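You operate a simulated robot arm through the tools that you are given. There is no shell and no other tool. Be economical: measure what you need, move in short steps, check, and stop when the job is done.

The job below is to be done with a simulated robot arm. You get a single attempt, and the scene is never put back.

TASK
Open the drawer of the wash table, take the black plug from the inside of the wash table drawer and leave it on the lower shelf of the open rack, then shut the drawer. Then switch the row stop lever on. Then take the card from the wheeled table and put it on the middle rail table on the hall side. Then take the bin on the wheeled table and put it away on the top of the topping bench. Then turn the black dial by the yellow drawer to 1. Then open the left cupboard drawer, take the box labelled "clips" from the top of the wall shelf over the bins and put it in the inside of the left cupboard drawer, then shut the drawer. Then fetch the green bag from the lower shelf of the rack and set it on the far table. Then put the jug with a blue handle on the top of the sauce table. Then open the hood, put the cloth from the top of the wash table in the inside of the washer rack, then shut the hood. Keep to this order. Set down upright: card, box, jug with a blue handle. The row stop lever goes to its stop.

Only the result counts: the job must be done as asked and must still hold three seconds after the hand-in. Knocking over, shifting, dropping, spilling or breaking anything else fails it. Flat cloth is picked up by pressing the open fingertips on it (5 to 10 N) and closing them slowly along it; thin cloth reads only 2 to 8 mm in the jaws.

THE ROBOT
A 6-joint arm with a fingered hand on a trunk, on a base that drives. Base frame: it is fixed to the floor where the robot stands at the start and does not move with it; the origin is under the middle of the robot, x ahead of it, y to its left, z up. Lengths are in mm, angles in degrees, forces in N, time in s.
With the tool pointing down near the work surface it reaches from about 100 to 460 mm from the robot's upright axis, wherever it stands. Its first joint turns from -166.0 to 166.0 degrees. Places, roughly: bag [-14750, 1250, 500]; bin (12x12x11 cm) [-8400, 500, 800]; black dial by the yellow drawer [-8600, 3100, 800]; black plug (7x7x7 cm) [500, 0, 700]; box [-12000, 2250, 1250]; card [-8750, -250, 750]; cloth (10x8x3 cm) [600, -200, 900]; drawer of the wash table [500, 100, 800]; far table [-10900, -200, 800]; hood [900, -600, 1200]; inside of the left cupboard drawer [-13600, 1800, 700]; inside of the washer rack [900, -600, 900]; jug with a blue handle [500, 0, 1000]; left cupboard drawer [-13600, 1700, 800]; lower shelf of the open rack [-200, -4700, 500]; middle rail table on the hall side [-5900, -1500, 700]; row stop lever [-9800, -900, 800]; top of the sauce table [-3100, -300, 900]; top of the topping bench [300, 1100, 900]. Payload 2.3 kg.
The TCP is the grasp point between the finger pads, 22 mm short of the fingertips. In the tool frame z runs along the fingers and y along their closing line. The gripper opens to 112 mm. The gripper's body begins 60 mm behind the TCP. The gripper is a hand of 3 fingers: y runs from the thumb to the fingers, the wrist lies at [0, 0, -218] in the tool frame, and closing takes about 1.5 s.
Orientation is told as [roll, pitch, yaw] about the base's x, y, z axes, in that order, counted from this pose: with the fingers straight down and closing along the base's y, the tool's x points along the base's -x, its y along +y and its z along -z.

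THE INTERFACE
- The arm moves only by the tool nudge_tool. Its argument "rows" is a list of rows, each a list of 6 numbers: the shift along the tool's x, y, z in mm, then the turn, a rotation vector about the tool's x, y, z in degrees. In form: [[dx, dy, dz, wx, wy, wz], ...]. A call has 1 to 8 rows; each row is the pose to reach, as a shift and turn from the pose commanded when the call began, along the tool's axes at that moment. "fingers" is the gripper command, from -1 (shut) to 1 (fully open), values between in proportion, set as the call begins (left out, the last holds). Rows are played at 5 a second. More than 50 mm and 8.6 degrees between two rows, or a gripper value outside its range, and nothing of the call is played. Where a pose cannot be reached the arm comes as near as it can. A force on the tool above 40 N (or 10 N above the force at the start of the call, whichever is more), or a blocked arm, ends the call early, and 0.2 s more pass. Each finger travels about 72 mm/s and halts on what it meets, pressing with about 30 N; the grip force reading is that of the motor and also rises with nothing between the fingers. The clock runs only during rows and for 0.2 s after the last one: add rows that repeat a pose to give the fingers time. The reply holds the time, the measured pose of the TCP, the force on the tool along the base axes, the opening and the grip force, in the units named above and with some noise, with the torque about the TCP (base axes, N m) and any sound that the robot's microphone picked up.
- Cameras (640 x 400 px; columns grow to the right, rows downward): "scene" is now at [2.1, 103.3, 1464.7]; the picture's right is [-0.53, -0.85, 0.00], its down [-0.68, 0.42, -0.60] and it looks along [0.51, -0.32, -0.80] (base axes); focal length 214 px, centre (320, 200). "wrist" rides on the gripper at [66, 3, -80] in the tool frame; the picture's right is [-0.05, 1.00, 0.00], its down [-0.77, -0.04, -0.64] and it looks along [-0.64, -0.03, 0.77] (tool axes); focal length 275 px, centre (320, 200). There is no depth. A picture from a camera that has moved, and an enlarged one, comes with that camera's place and axes in the base frame and with its lens.
- capture(camera): a new picture of that camera. It takes no simulated time.
- raise_lower(by): slides the trunk up (or, below 0, down) by that many mm; the arm and the scene camera ride with it, the base frame stays. It gives what a move gives, with no picture.
- base_move(legs): drives the robot by 1 to 6 legs, each [ahead, left, turn to the left] in mm, mm and degrees, along the robot's own axes; the way and the turn of a leg run together, so that a leg with both is an arc; at most 1500 mm and 180 degrees a leg. The arm and the cameras ride along, it lands a little off, and it stops where it bumps. It gives what a move gives.
- curl_fingers(finger1, finger2, thumb_bend): sets how far each is bent, from 0 (flat) to 1 (curled in); at 0.3 the hand is open as for a grip, at 0.7 the pads meet at the TCP. One left out holds its place. A second passes; each finger stops where it meets its share of the squeeze, and holds until it gets a number again. A gripper value or a shape takes the hand back. It gives what a move gives, with no picture; readings hold the bend of each and the force on the fingers (four entries, about 0 where the hand has none), thumb and palm.
- hand_shape(shape): the hand has 3 fingers and takes this shape, open, in about a second: jaw (thumb against the fingers, like two jaws); tri (thumb and two fingers); tip (a fingertip pinch); poke (one finger out to press); point (the index stretched); flat (the hand flat); cup (the hand cupped); fist (a fist). The gripper value then closes the fingers along that shape, each until it touches; the sizes above hold for jaw. It gives what a move gives, with no picture.
- turn_head(pan, tilt): turns the head with the scene camera to pan (to the left, within 155 degrees either way) and tilt (down, from -29 to 69), counted from straight ahead of the robot. It gives what a move gives.
- zoom(camera, box): a new picture of the part [left, top, right, bottom] of that camera's present view, enlarged. It takes no simulated time.
- sign_off(): hands the job in; it is judged then, once.

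Go step by step. Nothing tells you exact positions but the pictures and the camera data: compare them with the known pose of the tool, close in by small moves and look again before you grip or let go. The budget is 546 turns and 324 pictures, counting those below and the enlarged ones. Unless the task says otherwise, let go and move clear before handing in.

The tools are called as a command line: name --pt "numbers of a row" for each row, then --argument value for the rest, lists and objects as JSON in quotes. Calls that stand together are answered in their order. nudge_tool: Moves the arm, as the interface text tells. Its arguments: {"type":"object","properties":{"rows":{"type":"array"},"fingers":{"type":"number"}},"required":["rows"]} The other tools are called the same way: raise_lower (by) slides the trunk up or down; hand_shape (shape) gives the hand a shape; curl_fingers (finger1, finger2, thumb_bend) moves the fingers one by one; base_move (legs) drives the base; turn_head (pan, tilt) turns the head that bears the scene camera; capture (camera) takes a picture; zoom (camera, box) takes an enlarged picture of a part of a camera's view; sign_off () hands the job in.

At the start:

```text
time: 0.0
tcp_pos: [192.3, -216.4, 999.4]
ee_rot: [0.0, 0.0, 0.0]
contact_force: [-0.3, 0.1, -0.4]
wrist_torque: [0.0, 0.01, 0.0]
gripper_width: 111.9
grip_force: 0.1
shape: jaw
bend: [0.3, 0.3, 0.3]
finger forces: [0.0, 0.1, 0.0, 0.0, 0.0, 0.0]
trunk travel left (down, up): [-400.0, 190.0]
robot x, y, heading: [-0.3, 1.7, 0.0]
head pan, tilt: [-31.9, 53.2]
```

scene: 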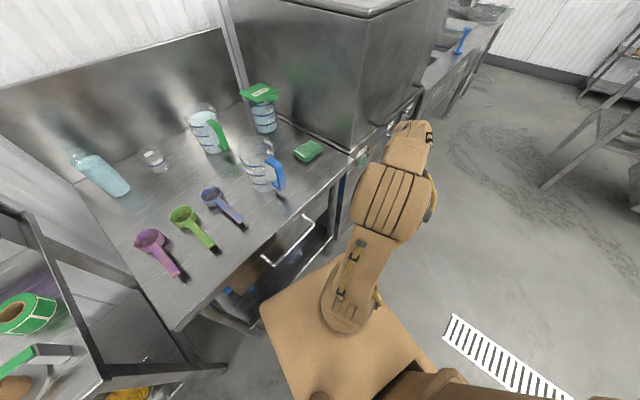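
wrist: 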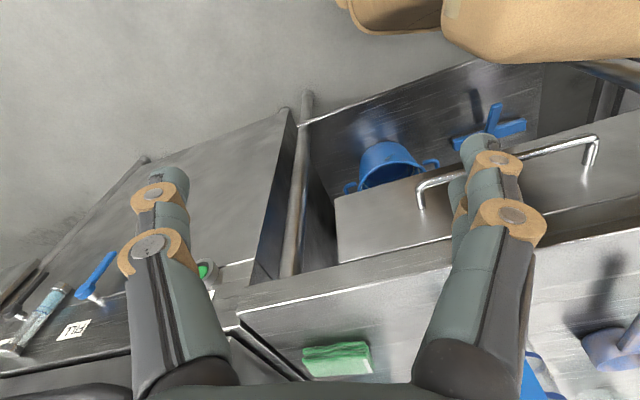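

I see the wash table ahead, turned about 20° from the robot, with its drawer handle near [340, 15, 800]. I'll take a closer look at it first.

zoom --camera "scene" --box '[180, 60, 400, 330]'

turn_head --pan 0 --tilt 45

capture --camera "scene"

```text
1.48 times, centred on (290, 195) of scene
camera zoom: at [2.1, 103.3, 1464.7], right [-0.53, -0.85, 0.0], down [-0.68, 0.42, -0.6], along [0.51, -0.32, -0.8], focal length 318 px, centre (364, 207)
```

zoom: 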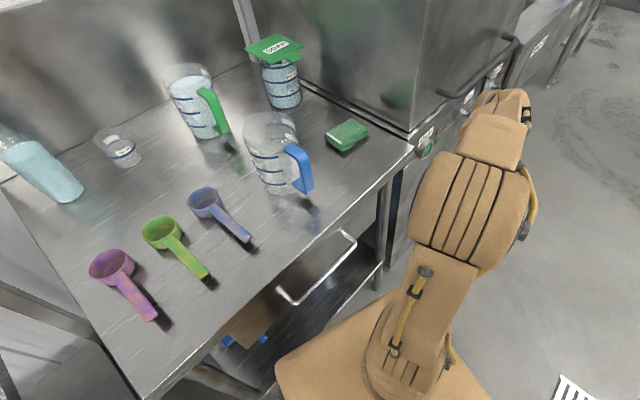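

```text
time: 1.0
tcp_pos: [193.4, -216.5, 999.4]
ee_rot: [0.0, 0.0, 0.0]
contact_force: [0.2, -0.4, 0.6]
wrist_torque: [-0.04, -0.01, 0.02]
gripper_width: 111.9
grip_force: 0.0
shape: jaw
bend: [0.3, 0.3, 0.3]
finger forces: [0.0, 0.0, 0.0, 0.0, 0.1, 0.0]
trunk travel left (down, up): [-400.0, 190.0]
robot x, y, heading: [1.5, -1.1, 0.1]
head pan, tilt: [0.0, 45.0]
```

```text
320 pictures are left
camera scene: at [20.6, 142.4, 1475.7], right [0.0, -1.0, 0.0], down [-0.71, 0.0, -0.71], along [0.71, 0.0, -0.71], focal length 214 px, centre (320, 200)
```

scene: 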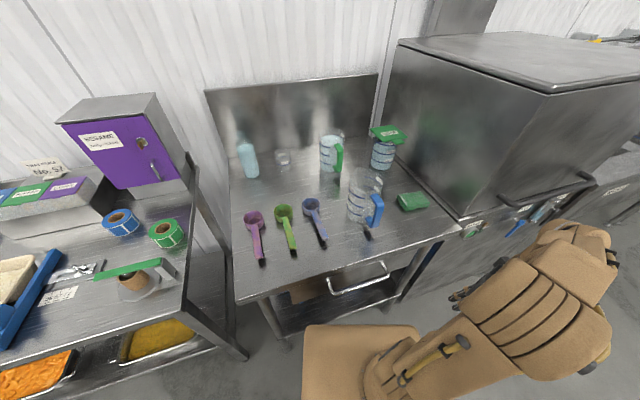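

The table front runs at about 18.5° to the robot. Before I back off and square up to it, I'll look around to get a map.

turn_head --pan 100 --tilt 25

capture --camera "scene"

turn_head --pan 155 --tilt 20

capture --camera "scene"

turn_head --pan -135 --tilt 20

capture --camera "scene"

turn_head --pan -75 --tilt 20

capture --camera "scene"

```text
time: 2.7
tcp_pos: [193.1, -217.1, 1000.2]
ee_rot: [0.0, -0.1, 0.1]
contact_force: [-0.3, 0.6, 0.1]
wrist_torque: [0.0, 0.01, -0.03]
gripper_width: 111.8
grip_force: 0.0
shape: jaw
bend: [0.3, 0.3, 0.3]
finger forces: [0.0, 0.1, 0.1, 0.0, 0.1, 0.0]
trunk travel left (down, up): [-400.0, 190.0]
robot x, y, heading: [-0.5, 1.9, -0.2]
head pan, tilt: [100.0, 25.0]
```

```text
319 pictures are left
camera scene: at [-76.6, 233.2, 1506.3], right [0.98, 0.17, 0.0], down [0.07, -0.42, -0.91], along [-0.16, 0.89, -0.42], focal length 214 px, centre (320, 200)
```

scene: 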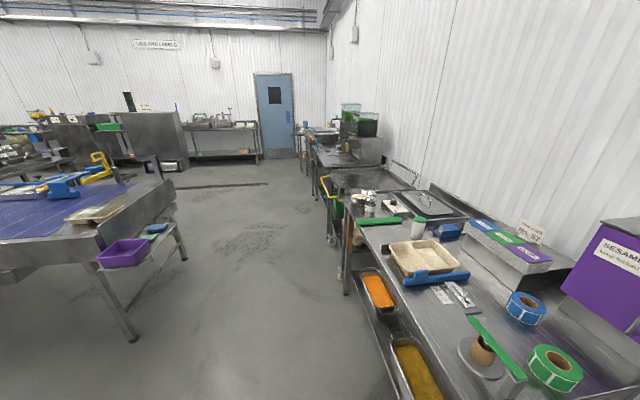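

```text
time: 4.0
tcp_pos: [192.9, -217.0, 999.4]
ee_rot: [0.0, -0.1, 0.0]
contact_force: [0.2, 0.1, 0.4]
wrist_torque: [0.0, -0.02, -0.02]
gripper_width: 111.8
grip_force: 0.0
shape: jaw
bend: [0.3, 0.3, 0.3]
finger forces: [0.0, 0.1, 0.0, 0.0, 0.1, 0.0]
trunk travel left (down, up): [-400.0, 190.0]
robot x, y, heading: [-1.8, -2.2, -0.1]
head pan, tilt: [154.7, 20.0]
```

```text
318 pictures are left
camera scene: at [-144.8, 182.4, 1514.4], right [0.43, 0.9, 0.0], down [0.31, -0.15, -0.94], along [-0.85, 0.4, -0.34], focal length 214 px, centre (320, 200)
```

scene: 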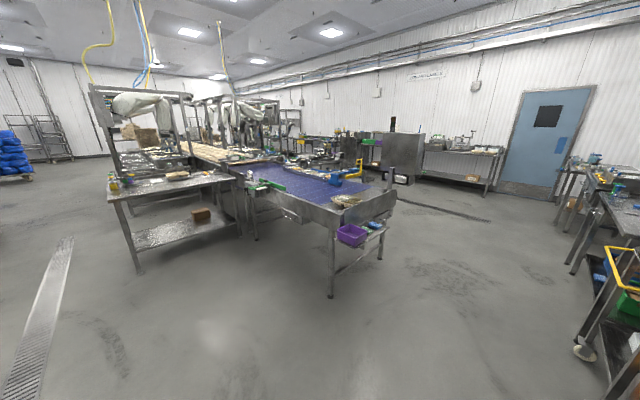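

```text
time: 7.9
tcp_pos: [192.6, -215.8, 999.0]
ee_rot: [0.0, 0.0, 0.0]
contact_force: [-0.1, -0.2, -0.9]
wrist_torque: [0.0, -0.02, 0.0]
gripper_width: 112.1
grip_force: 0.1
shape: jaw
bend: [0.3, 0.3, 0.3]
finger forces: [0.0, 0.0, 0.1, 0.0, 0.0, 0.0]
trunk travel left (down, up): [-400.0, 190.0]
robot x, y, heading: [-5.0, -5.3, -0.1]
head pan, tilt: [-135.0, 20.0]
```

```text
317 pictures are left
camera scene: at [-126.5, 76.6, 1514.4], right [-0.71, 0.71, 0.0], down [0.24, 0.24, -0.94], along [-0.66, -0.66, -0.34], focal length 214 px, centre (320, 200)
```

scene: 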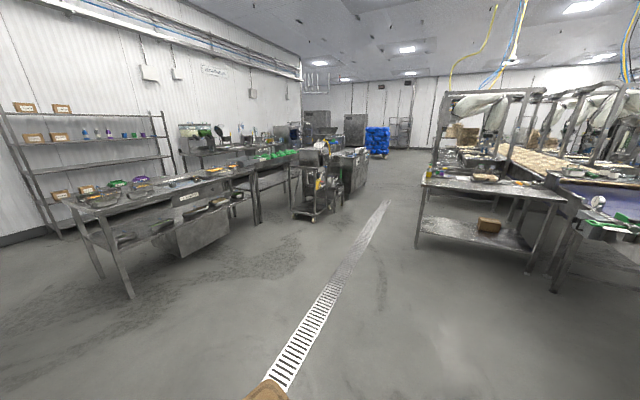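

```text
time: 9.2
tcp_pos: [192.6, -217.5, 999.2]
ee_rot: [0.0, 0.0, 0.0]
contact_force: [0.3, -1.3, 0.6]
wrist_torque: [0.02, 0.02, 0.01]
gripper_width: 112.0
grip_force: 0.0
shape: jaw
bend: [0.3, 0.3, 0.3]
finger forces: [0.0, 0.0, 0.1, 0.1, 0.0, 0.1]
trunk travel left (down, up): [-400.0, 190.0]
robot x, y, heading: [-0.1, 0.2, -0.2]
head pan, tilt: [-75.0, 20.0]
```

```text
316 pictures are left
camera scene: at [-36.7, 52.5, 1514.4], right [-0.97, -0.26, 0.0], down [-0.09, 0.33, -0.94], along [0.24, -0.91, -0.34], focal length 214 px, centre (320, 200)
```

scene: 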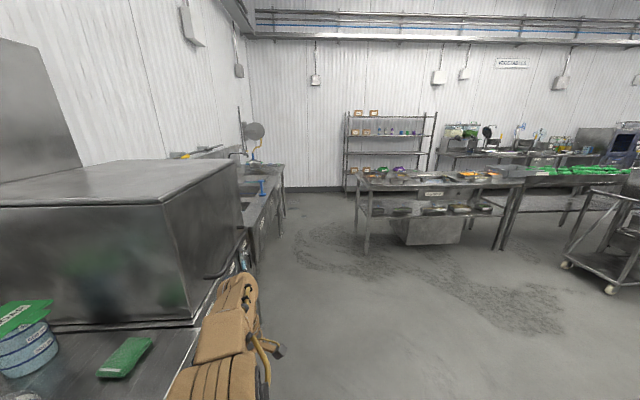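

Behind the robot the floor is free. I'll back off 100 mm, square up to the wash table, and look at the drawer.

base_move --legs '[[0, 0, -18.5], [-100, 0, 0]]'

turn_head --pan 0 --tilt 50

capture --camera "scene"

capture --camera "wrist"

```text
time: 11.4
tcp_pos: [18.9, -233.4, 1000.6]
ee_rot: [0.0, 0.0, -18.5]
contact_force: [0.5, -0.5, 0.0]
wrist_torque: [0.04, -0.02, 0.01]
gripper_width: 111.8
grip_force: 0.1
shape: jaw
bend: [0.3, 0.3, 0.3]
finger forces: [0.0, 0.0, 0.0, 0.1, 0.1, 0.0]
trunk travel left (down, up): [-400.0, 190.0]
robot x, y, heading: [-95.4, 30.6, -18.3]
head pan, tilt: [-75.0, 20.0]
```

```text
time: 12.9
tcp_pos: [20.0, -235.0, 999.1]
ee_rot: [0.0, 0.1, -18.4]
contact_force: [-1.0, -0.1, 0.8]
wrist_torque: [-0.01, 0.01, 0.04]
gripper_width: 112.1
grip_force: 0.1
shape: jaw
bend: [0.3, 0.3, 0.3]
finger forces: [0.0, 0.0, 0.0, 0.0, 0.1, 0.0]
trunk travel left (down, up): [-400.0, 190.0]
robot x, y, heading: [-97.4, 33.5, -18.4]
head pan, tilt: [0.0, 50.0]
```

```text
315 pictures are left
camera scene: at [-35.5, 161.7, 1468.8], right [-0.32, -0.95, 0.0], down [-0.73, 0.24, -0.64], along [0.61, -0.2, -0.77], focal length 214 px, centre (320, 200)
```

scene: 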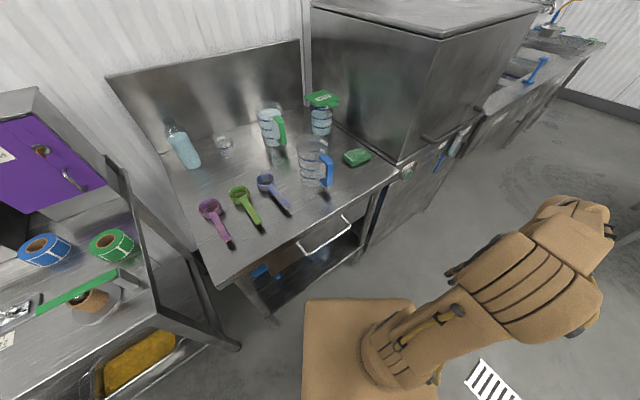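

```text
314 pictures are left
camera wrist: at [-43.9, -212.2, 1080.0], right [0.36, 0.93, 0.0], down [0.72, -0.28, 0.64], along [0.59, -0.23, -0.77], focal length 275 px, centre (320, 200)
```

wrist: 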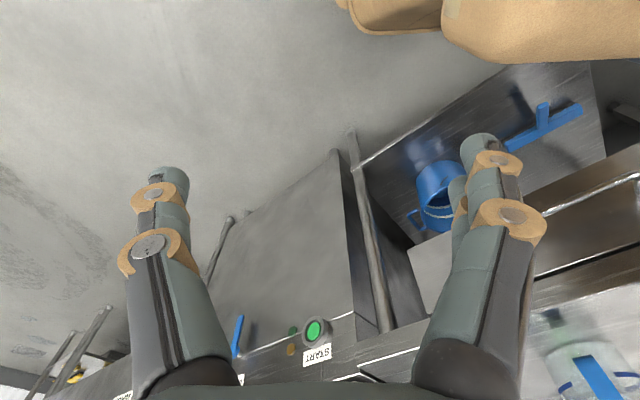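

I turned the wrong way: the edge normal points to the left-front. I'll turn 37° left and sidestep right to face the handle.

base_move --legs '[[0, 0, 36.9], [0, -120, 0]]'

capture --camera "scene"

capture --camera "wrist"

```text
time: 15.9
tcp_pos: [194.1, -226.4, 999.4]
ee_rot: [0.2, 0.0, 18.6]
contact_force: [-0.1, 0.2, -1.0]
wrist_torque: [0.0, 0.0, 0.02]
gripper_width: 112.0
grip_force: 0.0
shape: jaw
bend: [0.3, 0.3, 0.3]
finger forces: [0.0, 0.0, 0.0, 0.0, 0.0, 0.1]
trunk travel left (down, up): [-400.0, 190.0]
robot x, y, heading: [-56.4, -79.9, 18.4]
head pan, tilt: [0.0, 50.0]
```

```text
313 pictures are left
camera scene: at [-86.5, 58.2, 1469.0], right [0.32, -0.95, 0.0], down [-0.73, -0.24, -0.64], along [0.61, 0.2, -0.77], focal length 214 px, centre (320, 200)
```

scene: 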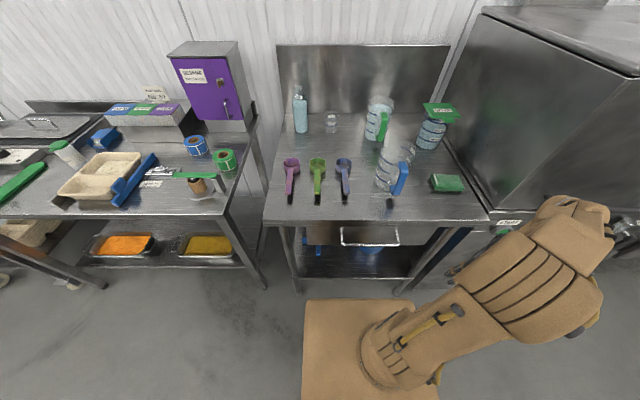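

```text
312 pictures are left
camera wrist: at [129.2, -245.7, 1079.8], right [-0.27, 0.96, 0.0], down [0.74, 0.21, 0.64], along [0.61, 0.17, -0.77], focal length 275 px, centre (320, 200)
```

wrist: 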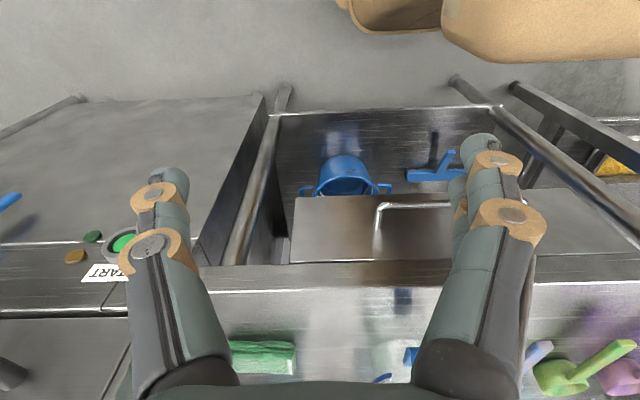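

Now I'm square to the table. I'll zoom in on the drawer handle.

zoom --camera "scene" --box '[280, 200, 460, 310]'

zoom --camera "wrist" --box '[260, 140, 480, 280]'

```text
3.56 times, centred on (370, 255) of scene
camera zoom: at [-86.5, 58.2, 1469.0], right [0.32, -0.95, 0.0], down [-0.73, -0.24, -0.64], along [0.61, 0.2, -0.77], focal length 763 px, centre (142, 4)
```

zoom: 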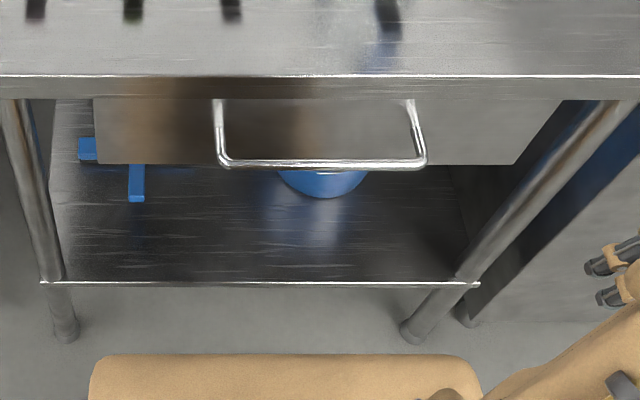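

```text
2.86 times, centred on (370, 210) of wrist
camera zoom: at [129.2, -245.7, 1079.8], right [-0.27, 0.96, 0.0], down [0.74, 0.21, 0.64], along [0.61, 0.17, -0.77], focal length 786 px, centre (177, 171)
```

zoom: 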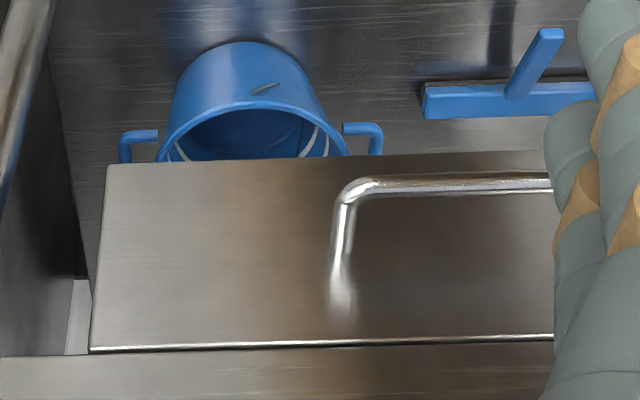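

The handle bar sits about 372 ahead and 35 right at z≈793, standing roughly 65 mm off the panel. I'll lower the trunk and bring the hand in tilted 45° so the fingers straddle the bar vertically.

raise_lower --by -150

nudge_tool --pt "-5 15 0 -2.93 -2.93 7.08" --pt "-10 30 0 -5.85 -5.85 14.15" --pt "-15 45 0 -8.78 -8.78 21.23" --pt "-20 60 0 -11.7 -11.7 28.3" --pt "-25 75 0 -14.63 -14.63 35.4" --pt "-30 90 0 -17.55 -17.55 42.45" --pt "-35 105 0 -20.5 -20.5 49.5" --pt "-40 120 0 -23.4 -23.4 56.6" --fingers 0.2

```text
time: 17.6
tcp_pos: [194.3, -224.9, 849.8]
ee_rot: [-0.1, 0.1, 18.6]
contact_force: [1.0, 0.0, -1.5]
wrist_torque: [0.0, 0.0, 0.0]
gripper_width: 112.1
grip_force: 0.2
shape: jaw
bend: [0.3, 0.3, 0.3]
finger forces: [0.1, 0.1, 0.0, 0.0, 0.1, 0.0]
trunk travel left (down, up): [-250.0, 340.0]
robot x, y, heading: [-56.2, -79.5, 18.2]
head pan, tilt: [0.0, 50.0]
```

```text
time: 19.4
tcp_pos: [194.0, -98.6, 850.0]
ee_rot: [30.7, -8.3, -42.1]
contact_force: [0.3, 0.5, -0.6]
wrist_torque: [0.03, 0.02, 0.01]
gripper_width: 67.4
grip_force: 0.0
shape: jaw
bend: [0.71, 0.71, 0.71]
finger forces: [0.0, 0.0, 0.0, 0.0, 0.0, 0.0]
trunk travel left (down, up): [-250.0, 340.0]
robot x, y, heading: [-61.0, -80.3, 18.5]
head pan, tilt: [0.0, 50.0]
```

Moves work as expected. I'll finish the rotation and then shift in the new axes.

nudge_tool --pt "0 0 0 -2.93 -2.93 7.08" --pt "0 0 0 -5.85 -5.85 14.15" --pt "0 0 0 -8.78 -8.78 21.23" --pt "0 0 0 -11.7 -11.7 28.3"

nudge_tool --pt "20 20 20 0 0 0" --pt "40 40 40 0 0 0" --pt "62 57 57 0 0 0"

capture --camera "scene"

capture --camera "wrist"

```text
time: 20.4
tcp_pos: [208.1, -121.1, 876.8]
ee_rot: [45.0, 0.1, -71.6]
contact_force: [-0.3, 0.1, -0.6]
wrist_torque: [0.04, -0.03, 0.0]
gripper_width: 67.6
grip_force: 0.0
shape: jaw
bend: [0.71, 0.71, 0.71]
finger forces: [0.0, 0.0, 0.1, 0.0, 0.0, 0.0]
out of reach, approached as far as the arm can: row 2, 3, 4
trunk travel left (down, up): [-250.0, 340.0]
robot x, y, heading: [-57.5, -83.5, 18.7]
head pan, tilt: [0.0, 50.0]
```

```text
time: 21.2
tcp_pos: [264.5, -35.8, 880.0]
ee_rot: [44.9, 0.0, -71.6]
contact_force: [0.7, -0.7, 0.8]
wrist_torque: [-0.01, 0.01, 0.03]
gripper_width: 67.6
grip_force: 0.0
shape: jaw
bend: [0.71, 0.71, 0.71]
finger forces: [0.0, 0.0, 0.0, 0.0, 0.0, 0.1]
out of reach, approached as far as the arm can: row 1, 2
trunk travel left (down, up): [-250.0, 340.0]
robot x, y, heading: [-57.7, -81.9, 18.2]
head pan, tilt: [0.0, 50.0]
```

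```text
309 pictures are left
camera scene: at [-86.8, 59.6, 1318.8], right [0.32, -0.95, 0.0], down [-0.73, -0.24, -0.64], along [0.61, 0.2, -0.77], focal length 214 px, centre (320, 200)
```

scene: 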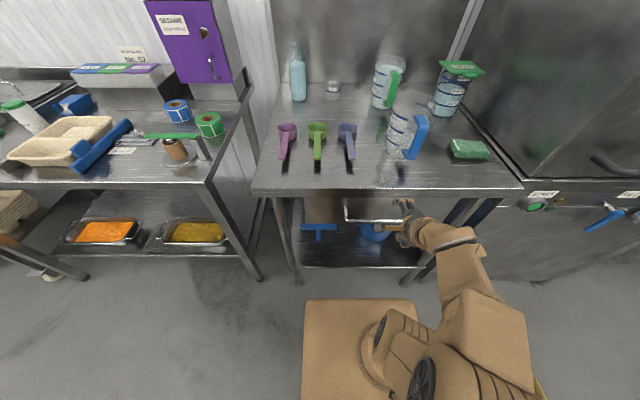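

```text
308 pictures are left
camera wrist: at [190.8, 8.1, 937.6], right [0.69, 0.18, 0.7], down [-0.2, -0.88, 0.43], along [0.7, -0.44, -0.57], focal length 275 px, centre (320, 200)
```

wrist: 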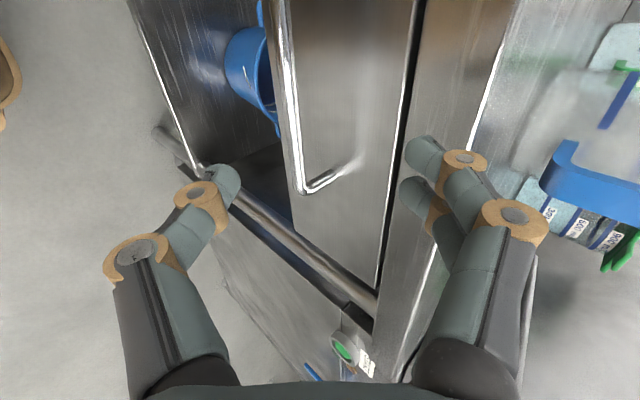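

The hand is in front of the bar but about 85 mm too high. I'll back off a little, lower the trunk, then close in.

nudge_tool --pt "0 -28 -28 0 0 0"

raise_lower --by -87

capture --camera "wrist"

```text
time: 21.6
tcp_pos: [236.7, -51.6, 895.2]
ee_rot: [44.9, -0.1, -71.5]
contact_force: [0.4, -0.2, 0.4]
wrist_torque: [0.04, 0.01, 0.01]
gripper_width: 67.6
grip_force: 0.0
shape: jaw
bend: [0.71, 0.71, 0.71]
finger forces: [0.0, 0.0, 0.1, 0.1, 0.1, 0.0]
out of reach, approached as far as the arm can: row 1
trunk travel left (down, up): [-250.0, 340.0]
robot x, y, heading: [-57.8, -80.6, 18.4]
head pan, tilt: [0.0, 50.0]
```

```text
time: 22.8
tcp_pos: [236.8, -53.5, 807.7]
ee_rot: [44.8, 0.0, -71.5]
contact_force: [-0.4, 0.2, 0.5]
wrist_torque: [0.01, -0.03, -0.03]
gripper_width: 67.7
grip_force: 0.1
shape: jaw
bend: [0.71, 0.71, 0.71]
finger forces: [0.0, 0.1, 0.0, 0.0, 0.1, 0.0]
trunk travel left (down, up): [-163.0, 427.0]
robot x, y, heading: [-55.3, -82.1, 18.6]
head pan, tilt: [0.0, 50.0]
```

```text
307 pictures are left
camera wrist: at [163.1, -9.4, 866.8], right [0.69, 0.18, 0.7], down [-0.2, -0.88, 0.43], along [0.7, -0.44, -0.57], focal length 275 px, centre (320, 200)
```

wrist: 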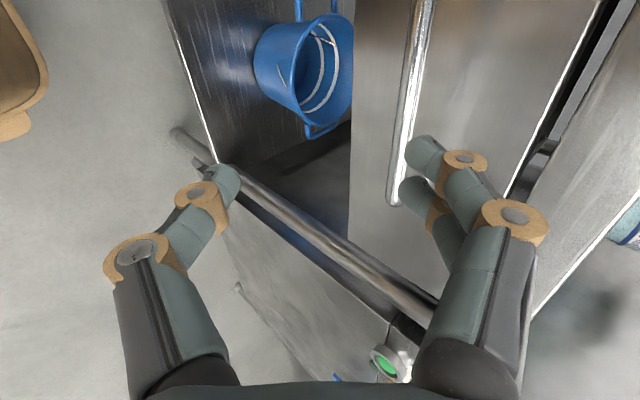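

The bar is confirmed at z≈792. I'll shift up along the closing line and then push in along the fingers.

nudge_tool --pt "0 25 0 0 0 0" --pt "0 49 0 0 0 0" --pt "0 49 0 0 0 0"

capture --camera "wrist"

```text
time: 23.6
tcp_pos: [270.6, -42.3, 843.2]
ee_rot: [44.9, 0.1, -71.4]
contact_force: [0.4, -0.3, 0.9]
wrist_torque: [-0.02, -0.01, 0.04]
gripper_width: 67.6
grip_force: 0.1
shape: jaw
bend: [0.71, 0.71, 0.71]
finger forces: [0.0, 0.1, 0.0, 0.0, 0.0, 0.1]
trunk travel left (down, up): [-163.0, 427.0]
robot x, y, heading: [-58.0, -79.2, 18.4]
head pan, tilt: [0.0, 50.0]
```

```text
306 pictures are left
camera wrist: at [196.5, 1.4, 901.3], right [0.69, 0.18, 0.7], down [-0.2, -0.88, 0.43], along [0.7, -0.44, -0.57], focal length 275 px, centre (320, 200)
```

wrist: 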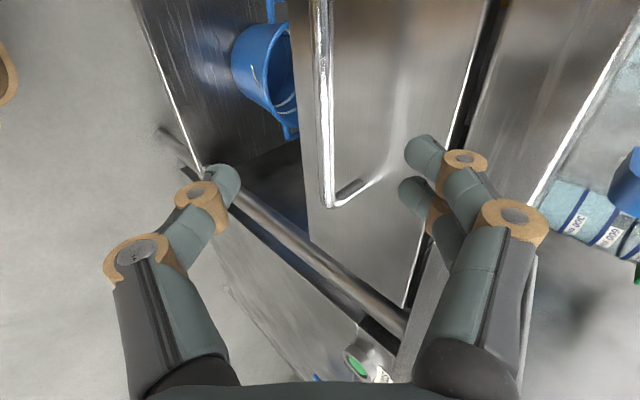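

The bar is between thumb and fingers. I'll push in 70 mm and close.

nudge_tool --pt "10 0 25 0 0 0" --pt "20 0 50 0 0 0" --pt "20 0 70 0 0 0"

nudge_tool --pt "0 0 0 0 0 0" --pt "0 0 0 0 0 0" --pt "0 0 0 0 0 0" --pt "0 0 0 0 0 0" --pt "0 0 0 0 0 0" --pt "0 0 0 0 0 0" --fingers -1

capture --camera "wrist"

```text
time: 24.4
tcp_pos: [310.8, -6.6, 792.7]
ee_rot: [44.8, 0.1, -71.6]
contact_force: [-1.0, -0.3, 1.1]
wrist_torque: [0.01, 0.0, -0.02]
gripper_width: 67.7
grip_force: 0.0
shape: jaw
bend: [0.71, 0.71, 0.71]
finger forces: [0.0, 0.1, 0.1, 0.0, 0.1, 0.1]
trunk travel left (down, up): [-163.0, 427.0]
robot x, y, heading: [-55.9, -82.8, 18.8]
head pan, tilt: [0.0, 50.0]
```

```text
time: 25.8
tcp_pos: [310.3, -7.4, 792.2]
ee_rot: [44.9, 0.0, -71.4]
contact_force: [-0.2, 0.2, -8.1]
wrist_torque: [-0.04, 0.04, 0.02]
gripper_width: 4.7
grip_force: 30.5
shape: jaw
bend: [0.72, 0.72, 0.7]
finger forces: [11.4, 11.4, 0.1, 0.0, 27.9, 0.0]
trunk travel left (down, up): [-163.0, 427.0]
robot x, y, heading: [-58.7, -81.9, 18.4]
head pan, tilt: [0.0, 50.0]
```

```text
305 pictures are left
camera wrist: at [237.1, 36.6, 851.8], right [0.69, 0.18, 0.7], down [-0.2, -0.88, 0.43], along [0.7, -0.44, -0.57], focal length 275 px, centre (320, 200)
```

wrist: 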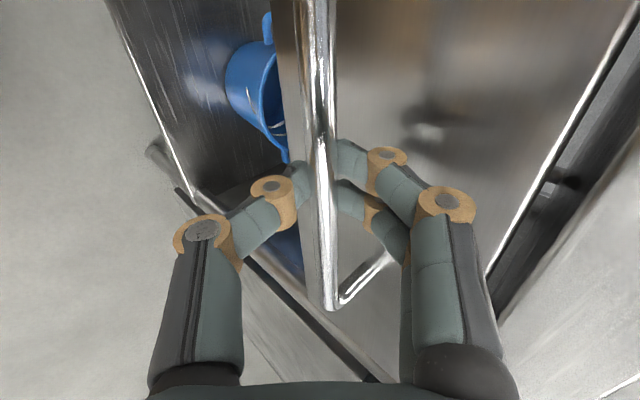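

The hand has closed on the bar. I'll pull the drawer open by driving backward.

base_move --legs '[[-120, 0, 0]]'

capture --camera "scene"

```text
time: 27.1
tcp_pos: [197.6, -44.7, 792.0]
ee_rot: [44.8, 0.0, -71.4]
contact_force: [-0.7, 2.3, -8.7]
wrist_torque: [-0.01, 0.1, 0.04]
gripper_width: 3.5
grip_force: 29.6
shape: jaw
bend: [0.72, 0.72, 0.7]
finger forces: [11.8, 11.7, 0.0, 0.1, 27.7, 0.0]
trunk travel left (down, up): [-163.0, 427.0]
robot x, y, heading: [-168.8, -116.0, 18.3]
head pan, tilt: [0.0, 50.0]
```

```text
304 pictures are left
camera scene: at [-199.9, 21.9, 1231.8], right [0.32, -0.95, 0.0], down [-0.73, -0.24, -0.64], along [0.61, 0.2, -0.77], focal length 214 px, centre (320, 200)
```

scene: 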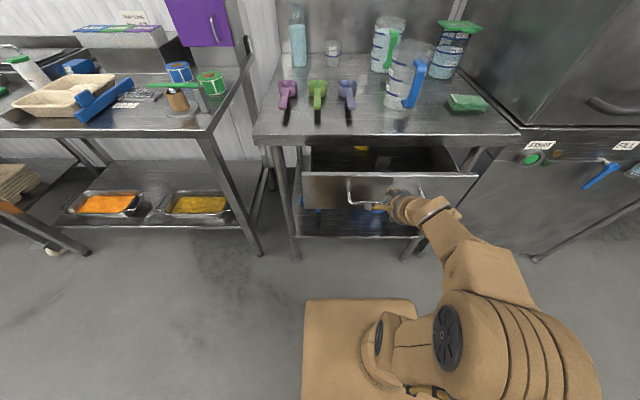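

The drawer is opening. I'll pull it a bit further.

base_move --legs '[[-120, 0, 0]]'

capture --camera "scene"

```text
time: 28.3
tcp_pos: [84.1, -82.2, 793.8]
ee_rot: [44.8, 0.0, -71.4]
contact_force: [-1.5, 2.2, -9.6]
wrist_torque: [-0.02, 0.07, 0.03]
gripper_width: 3.6
grip_force: 29.4
shape: jaw
bend: [0.72, 0.72, 0.69]
finger forces: [11.6, 11.5, 0.0, 0.0, 27.8, 0.0]
trunk travel left (down, up): [-163.0, 427.0]
robot x, y, heading: [-281.8, -154.4, 18.7]
head pan, tilt: [0.0, 50.0]
```

```text
303 pictures are left
camera scene: at [-312.6, -15.8, 1231.8], right [0.32, -0.95, 0.0], down [-0.73, -0.24, -0.64], along [0.61, 0.2, -0.77], focal length 214 px, centre (320, 200)
```

scene: 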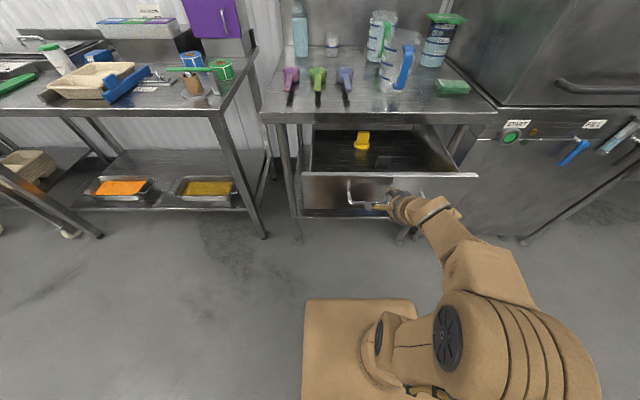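

The drawer looks well open. I'll zoom in to find the plug.

zoom --camera "scene" --box '[290, 100, 490, 220]'

```text
3.20 times, centred on (390, 160) of scene
camera zoom: at [-312.6, -15.8, 1231.8], right [0.32, -0.95, 0.0], down [-0.73, -0.24, -0.64], along [0.61, 0.2, -0.77], focal length 686 px, centre (96, 328)
```

zoom: 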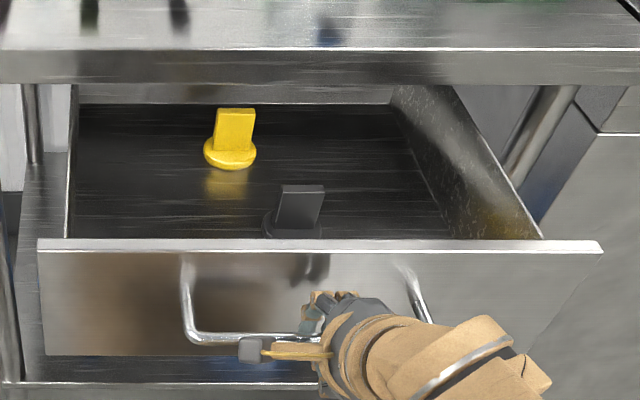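

The black plug stands behind the panel, near the middle of the drawer. I'll release the handle, retreat, raise the trunk and point the tool down again.

nudge_tool --pt "0 0 0 0 0 0" --pt "0 0 0 0 0 0" --pt "0 0 0 0 0 0" --pt "0 0 0 0 0 0" --pt "0 0 -25 0 0 0" --pt "0 0 -50 0 0 0" --pt "0 0 -75 0 0 0" --pt "0 0 -85 0 0 0" --fingers 0.3

raise_lower --by 200

nudge_tool --pt "0 0 0 2.93 2.93 -7.08" --pt "0 0 0 5.85 5.85 -14.15" --pt "0 0 0 8.78 8.78 -21.23" --pt "0 0 0 11.7 11.7 -28.3" --pt "0 0 0 14.63 14.63 -35.4" --pt "0 0 0 17.55 17.55 -42.45" --pt "0 0 0 20.5 20.5 -49.5" --pt "0 0 0 23.4 23.4 -56.6"

nudge_tool --pt "0 0 0 2.93 2.93 -7.08" --pt "0 0 0 5.85 5.85 -14.15" --pt "0 0 0 8.78 8.78 -21.23" --pt "0 0 0 11.7 11.7 -28.3"

capture --camera "scene"

capture --camera "wrist"

```text
time: 30.1
tcp_pos: [26.7, -101.9, 852.4]
ee_rot: [44.8, 0.0, -71.4]
contact_force: [0.6, 0.5, -0.5]
wrist_torque: [-0.02, -0.04, 0.04]
gripper_width: 72.7
grip_force: 0.1
shape: jaw
bend: [0.7, 0.7, 0.67]
finger forces: [0.0, 0.1, 0.1, 0.0, 0.0, 0.0]
trunk travel left (down, up): [-163.0, 427.0]
robot x, y, heading: [-285.0, -155.1, 18.9]
head pan, tilt: [0.0, 50.0]
```

```text
time: 32.3
tcp_pos: [27.9, -101.7, 1052.8]
ee_rot: [44.7, 0.0, -71.3]
contact_force: [-0.6, 0.2, -0.2]
wrist_torque: [0.01, -0.01, 0.0]
gripper_width: 72.4
grip_force: 0.0
shape: jaw
bend: [0.7, 0.7, 0.67]
finger forces: [0.0, 0.0, 0.1, 0.0, 0.0, 0.0]
trunk travel left (down, up): [-363.0, 227.0]
robot x, y, heading: [-281.4, -151.3, 18.4]
head pan, tilt: [0.0, 50.0]
```

```text
time: 34.1
tcp_pos: [27.4, -100.4, 1053.2]
ee_rot: [14.2, -8.2, -10.8]
contact_force: [0.6, 1.0, -0.5]
wrist_torque: [-0.01, 0.0, 0.0]
gripper_width: 72.6
grip_force: 0.1
shape: jaw
bend: [0.7, 0.7, 0.67]
finger forces: [0.1, 0.0, 0.0, 0.0, 0.0, 0.0]
trunk travel left (down, up): [-363.0, 227.0]
robot x, y, heading: [-282.7, -156.9, 18.6]
head pan, tilt: [0.0, 50.0]
```

```text
time: 35.1
tcp_pos: [26.8, -101.8, 1053.2]
ee_rot: [-0.1, 0.1, 18.6]
contact_force: [0.0, -0.3, -0.3]
wrist_torque: [0.0, 0.02, 0.02]
gripper_width: 72.7
grip_force: 0.1
shape: jaw
bend: [0.7, 0.7, 0.67]
finger forces: [0.1, 0.0, 0.0, 0.0, 0.0, 0.0]
trunk travel left (down, up): [-363.0, 227.0]
robot x, y, heading: [-285.9, -155.7, 18.5]
head pan, tilt: [0.0, 50.0]
```

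```text
301 pictures are left
camera scene: at [-313.3, -16.2, 1431.8], right [0.32, -0.95, 0.0], down [-0.73, -0.24, -0.64], along [0.61, 0.2, -0.77], focal length 214 px, centre (320, 200)
```

scene: 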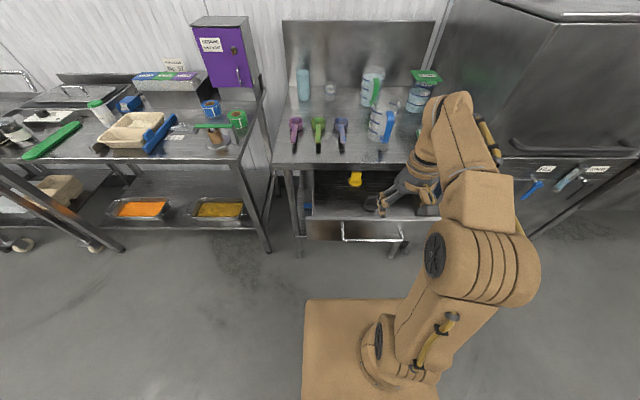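

```text
300 pictures are left
camera wrist: at [-37.2, -121.4, 1133.0], right [-0.28, 0.96, 0.0], down [0.74, 0.21, 0.63], along [0.61, 0.18, -0.77], focal length 275 px, centre (320, 200)
```

wrist: 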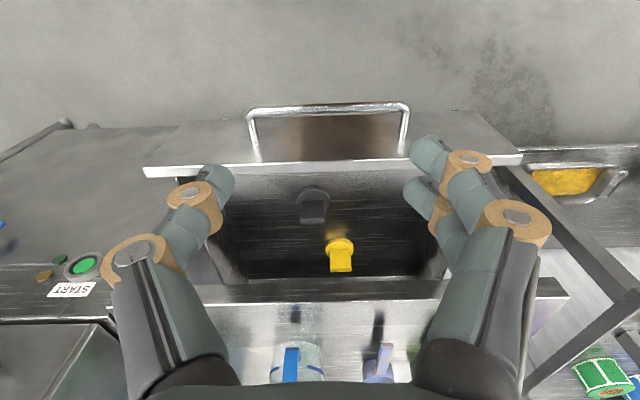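

The plug is at about 575 ahead, 75 right, with its tab facing me. I'll drive forward 170 mm and move the hand over it.

base_move --legs '[[170, 0, 0]]'

nudge_tool --pt "-45 -14 0 0 0 0" --pt "-85 -27 0 0 0 0" --pt "-85 -27 40 0 0 0" --pt "-85 -27 85 0 0 0" --pt "-85 -27 130 0 0 0" --pt "-85 -27 170 0 0 0"

capture --camera "wrist"

capture --camera "scene"

```text
time: 36.5
tcp_pos: [189.9, -47.0, 1052.1]
ee_rot: [0.0, 0.1, 18.6]
contact_force: [-0.8, -0.3, -0.8]
wrist_torque: [-0.01, -0.02, -0.03]
gripper_width: 72.7
grip_force: 0.0
shape: jaw
bend: [0.7, 0.7, 0.67]
finger forces: [0.0, 0.1, 0.1, 0.1, 0.0, 0.0]
trunk travel left (down, up): [-363.0, 227.0]
robot x, y, heading: [-122.0, -99.5, 18.5]
head pan, tilt: [0.0, 50.0]
```

```text
time: 37.9
tcp_pos: [278.2, -46.2, 880.9]
ee_rot: [0.1, 0.1, 18.5]
contact_force: [0.5, 0.0, -0.5]
wrist_torque: [0.04, -0.01, 0.02]
gripper_width: 72.6
grip_force: 0.0
shape: jaw
bend: [0.7, 0.7, 0.67]
finger forces: [0.0, 0.0, 0.0, 0.0, 0.0, 0.0]
trunk travel left (down, up): [-363.0, 227.0]
robot x, y, heading: [-123.8, -102.8, 18.7]
head pan, tilt: [0.0, 50.0]
```

```text
299 pictures are left
camera wrist: at [213.5, -65.6, 962.0], right [-0.27, 0.96, 0.0], down [0.74, 0.21, 0.63], along [0.61, 0.17, -0.77], focal length 275 px, centre (320, 200)
```

wrist: 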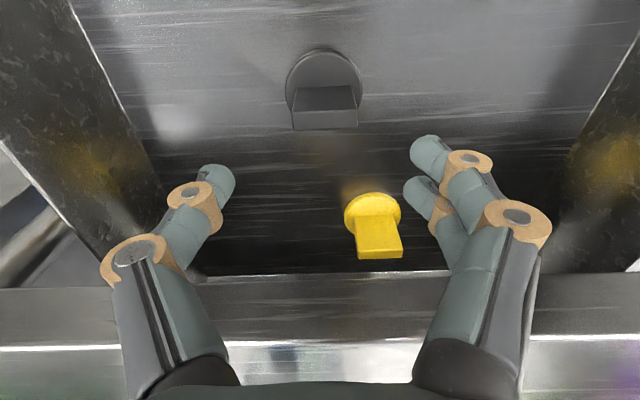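

```text
298 pictures are left
camera scene: at [-151.5, 38.0, 1431.8], right [0.32, -0.95, 0.0], down [-0.73, -0.24, -0.64], along [0.61, 0.2, -0.77], focal length 214 px, centre (320, 200)
```

scene: 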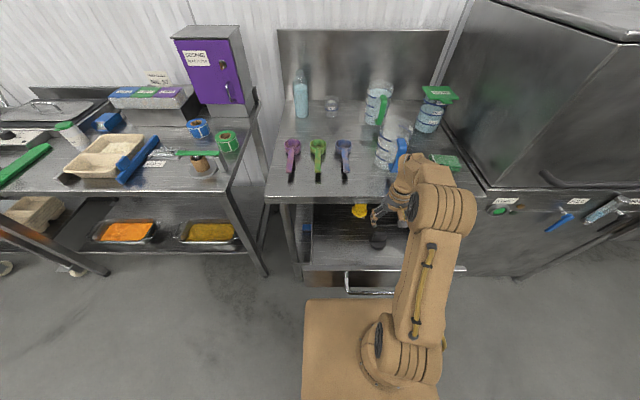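

The tab is about 49 mm wide across y, centred at 24 mm ahead of the TCP. I'll align, open to 90 mm and descend.

nudge_tool --pt "-23 3 0 0 0 0" --pt "-23 3 40 0 0 0" --pt "-23 3 80 0 0 0" --pt "-23 3 100 0 0 0" --fingers 0.6

capture --camera "wrist"

```text
time: 38.9
tcp_pos: [300.6, -35.9, 781.7]
ee_rot: [0.0, 0.1, 18.5]
contact_force: [0.0, -0.3, 0.5]
wrist_torque: [0.03, 0.03, -0.03]
gripper_width: 89.5
grip_force: 0.0
shape: jaw
bend: [0.59, 0.59, 0.55]
finger forces: [0.0, 0.0, 0.0, 0.0, 0.1, 0.0]
trunk travel left (down, up): [-363.0, 227.0]
robot x, y, heading: [-123.5, -103.9, 18.6]
head pan, tilt: [0.0, 50.0]
```

```text
297 pictures are left
camera wrist: at [234.8, -55.1, 861.5], right [-0.27, 0.96, 0.0], down [0.74, 0.21, 0.63], along [0.61, 0.17, -0.77], focal length 275 px, centre (320, 200)
```

wrist: 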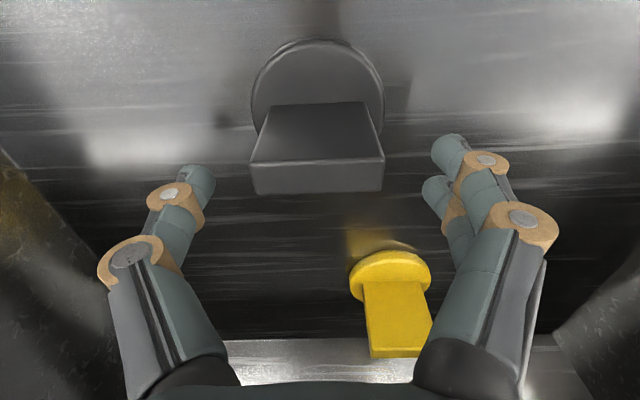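

The tab top is at about TCP height, slightly toward the robot. I'll shift 7 mm back, descend 28 mm and close.

nudge_tool --pt "7 -1 0 0 0 0" --pt "7 -1 15 0 0 0" --pt "7 -1 28 0 0 0"

nudge_tool --pt "0 0 0 0 0 0" --pt "0 0 0 0 0 0" --pt "0 0 0 0 0 0" --pt "0 0 0 0 0 0" --pt "0 0 0 0 0 0" --pt "0 0 0 0 0 0" --fingers -1

capture --camera "wrist"

```text
time: 39.7
tcp_pos: [292.8, -39.2, 753.4]
ee_rot: [0.0, 0.1, 18.5]
contact_force: [-0.1, -0.1, 0.5]
wrist_torque: [0.0, 0.01, 0.0]
gripper_width: 89.5
grip_force: 0.1
shape: jaw
bend: [0.59, 0.59, 0.55]
finger forces: [0.0, 0.0, 0.1, 0.0, 0.0, 0.1]
trunk travel left (down, up): [-363.0, 227.0]
robot x, y, heading: [-119.8, -100.8, 18.7]
head pan, tilt: [0.0, 50.0]
```

```text
time: 41.1
tcp_pos: [291.1, -38.7, 755.4]
ee_rot: [0.0, -0.1, 18.6]
contact_force: [1.1, 0.5, 15.4]
wrist_torque: [-0.15, -0.07, 0.09]
gripper_width: 51.1
grip_force: 30.2
shape: jaw
bend: [0.73, 0.73, 0.7]
finger forces: [13.3, 13.2, 0.1, 0.0, 26.6, 0.0]
trunk travel left (down, up): [-363.0, 227.0]
robot x, y, heading: [-121.2, -103.8, 18.4]
head pan, tilt: [0.0, 50.0]
```

```text
296 pictures are left
camera wrist: at [227.0, -58.8, 835.0], right [-0.27, 0.96, 0.0], down [0.74, 0.21, 0.64], along [0.61, 0.17, -0.77], focal length 275 px, centre (320, 200)
```

wrist: 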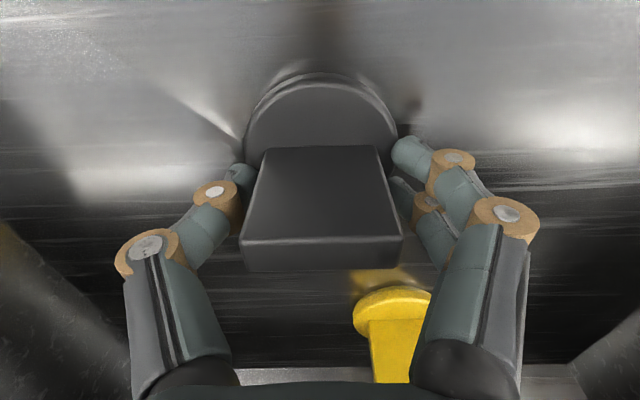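

The plug is held at 51 mm. I'll lift it straight out and retract.

nudge_tool --pt "0 0 -20 0 0 0" --pt "0 0 -50 0 0 0" --pt "0 0 -90 0 0 0" --pt "0 0 -130 0 0 0" --pt "0 0 -170 0 0 0" --pt "40 0 -200 0 0 0" --pt "80 0 -220 0 0 0" --pt "110 0 -220 0 0 0"

capture --camera "wrist"

```text
time: 42.9
tcp_pos: [188.0, -74.4, 972.8]
ee_rot: [0.2, 0.1, 18.5]
contact_force: [0.9, 0.5, -1.8]
wrist_torque: [0.02, -0.06, -0.06]
gripper_width: 37.2
grip_force: 30.2
shape: jaw
bend: [0.74, 0.74, 0.72]
finger forces: [10.7, 9.6, 0.0, 0.0, 26.5, 0.0]
trunk travel left (down, up): [-363.0, 227.0]
robot x, y, heading: [-121.7, -102.9, 18.4]
head pan, tilt: [0.0, 50.0]
```

```text
295 pictures are left
camera wrist: at [122.2, -94.2, 1053.9], right [-0.27, 0.96, 0.0], down [0.74, 0.21, 0.63], along [0.61, 0.17, -0.77], focal length 275 px, centre (320, 200)
```

wrist: 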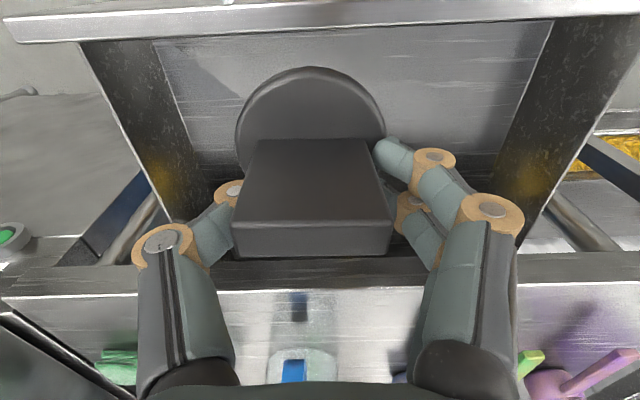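

The plug is held. I'll back off and strafe right toward the rack, watching the way with the head camera.

base_move --legs '[[-130, 0, 0], [0, -1400, 0]]'

turn_head --pan -95 --tilt 20

capture --camera "scene"

```text
time: 50.8
tcp_pos: [515.0, -1444.9, 974.0]
ee_rot: [0.1, 0.1, 18.8]
contact_force: [-0.5, 0.1, -1.8]
wrist_torque: [0.0, 0.01, 0.0]
gripper_width: 36.9
grip_force: 30.0
shape: jaw
bend: [0.74, 0.74, 0.72]
finger forces: [10.4, 9.5, 0.0, 0.1, 27.5, 0.0]
trunk travel left (down, up): [-363.0, 227.0]
robot x, y, heading: [204.3, -1477.4, 18.8]
head pan, tilt: [0.0, 50.0]
```

```text
time: 52.5
tcp_pos: [514.2, -1445.7, 973.2]
ee_rot: [-0.1, 0.2, 18.8]
contact_force: [0.2, 0.2, -1.7]
wrist_torque: [0.0, -0.02, 0.01]
gripper_width: 37.4
grip_force: 30.2
shape: jaw
bend: [0.74, 0.74, 0.72]
finger forces: [10.4, 9.5, 0.0, 0.0, 27.7, 0.1]
trunk travel left (down, up): [-363.0, 227.0]
robot x, y, heading: [202.1, -1475.0, 18.9]
head pan, tilt: [-95.0, 20.0]
```

```text
294 pictures are left
camera scene: at [124.6, -1450.3, 1477.4], right [-0.97, -0.24, 0.0], down [-0.08, 0.33, -0.94], along [0.22, -0.91, -0.34], focal length 214 px, centre (320, 200)
```

scene: 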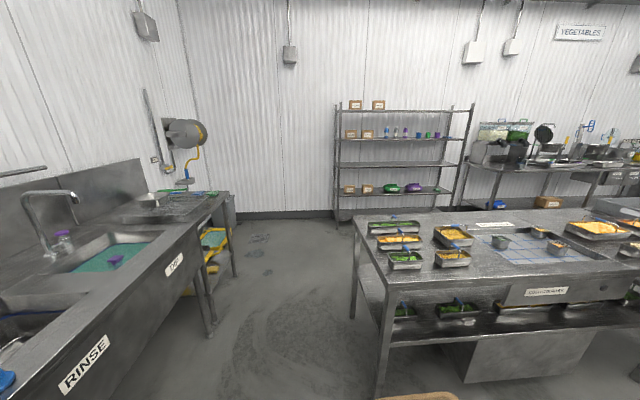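

The way is clear. The rack stands against the far wall, with its lower shelf at z≈500, and there's free space next to the bags. I'll drive down the aisle past the table and turn toward the rack.

base_move --legs '[[50, -1500, 0], [0, -560, 0], [0, 0, -90], [0, -1100, 0]]'

turn_head --pan 0 --tilt 35

capture --camera "scene"

```text
refused: leg 1 is longer than a leg can be; nothing moved
```

```text
time: 54.2
tcp_pos: [514.1, -1445.2, 973.3]
ee_rot: [0.1, 0.1, 18.8]
contact_force: [0.6, -0.1, -1.2]
wrist_torque: [0.0, 0.02, 0.01]
gripper_width: 37.2
grip_force: 29.4
shape: jaw
bend: [0.74, 0.74, 0.72]
finger forces: [10.4, 9.6, 0.0, 0.0, 27.6, 0.0]
trunk travel left (down, up): [-363.0, 227.0]
robot x, y, heading: [204.9, -1475.7, 18.9]
head pan, tilt: [0.0, 35.0]
```

```text
293 pictures are left
camera scene: at [185.7, -1331.6, 1453.6], right [0.32, -0.95, 0.0], down [-0.54, -0.18, -0.82], along [0.78, 0.26, -0.57], focal length 214 px, centre (320, 200)
```

scene: 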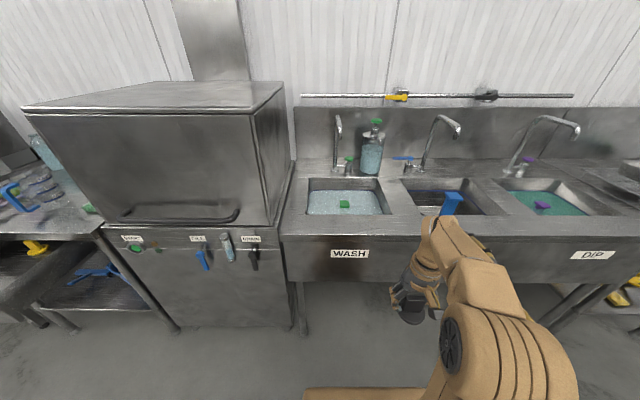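

The leg was a little too long. I'll redo it with shorter legs.

base_move --legs '[[50, -1400, 0], [0, -650, 0], [0, 0, -90], [0, -1100, 0]]'

capture --camera "scene"

```text
time: 73.5
tcp_pos: [-102.1, -4063.8, 972.2]
ee_rot: [-0.1, 0.1, -71.6]
contact_force: [-0.5, -1.0, -1.7]
wrist_torque: [-0.01, -0.02, 0.02]
gripper_width: 36.7
grip_force: 29.9
shape: jaw
bend: [0.74, 0.74, 0.72]
finger forces: [9.8, 9.2, 0.0, 0.0, 30.5, 0.0]
trunk travel left (down, up): [-363.0, 227.0]
robot x, y, heading: [-130.9, -3750.3, -71.7]
head pan, tilt: [0.0, 35.0]
```

```text
292 pictures are left
camera scene: at [12.0, -3733.3, 1453.6], right [-0.95, -0.32, 0.0], down [-0.18, 0.54, -0.82], along [0.26, -0.78, -0.57], focal length 214 px, centre (320, 200)
```

scene: 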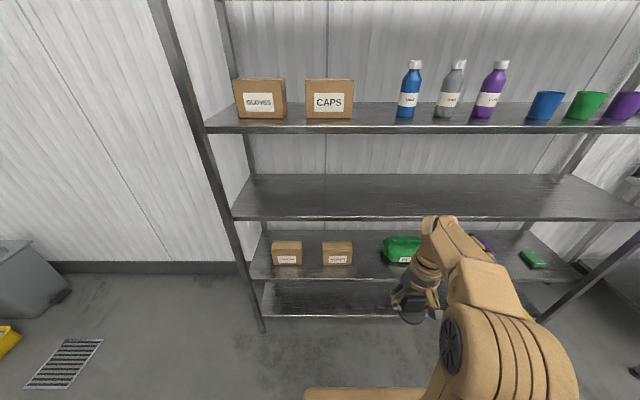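

The shelf with the boxes and bags at about z 490 is the lower shelf. There's a free strip at its front edge between the boxes and the green bag. I'll drive up and lower the trunk.

base_move --legs '[[320, 0, 0]]'

capture --camera "scene"

```text
time: 75.7
tcp_pos: [1.3, -4369.1, 973.7]
ee_rot: [0.0, 0.1, -71.4]
contact_force: [-0.6, -0.4, -0.9]
wrist_torque: [-0.01, 0.01, 0.0]
gripper_width: 36.9
grip_force: 29.7
shape: jaw
bend: [0.74, 0.74, 0.72]
finger forces: [9.7, 9.2, 0.1, 0.0, 30.7, 0.0]
trunk travel left (down, up): [-363.0, 227.0]
robot x, y, heading: [-26.6, -4063.4, -71.7]
head pan, tilt: [0.0, 35.0]
```

```text
291 pictures are left
camera scene: at [114.6, -4039.2, 1453.5], right [-0.95, -0.32, 0.0], down [-0.18, 0.54, -0.82], along [0.26, -0.78, -0.57], focal length 214 px, centre (320, 200)
```

scene: 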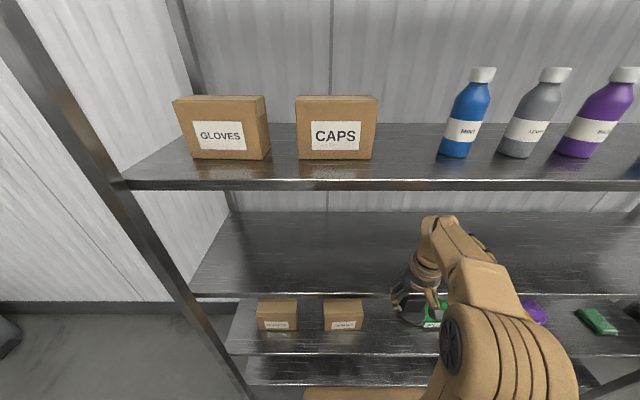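

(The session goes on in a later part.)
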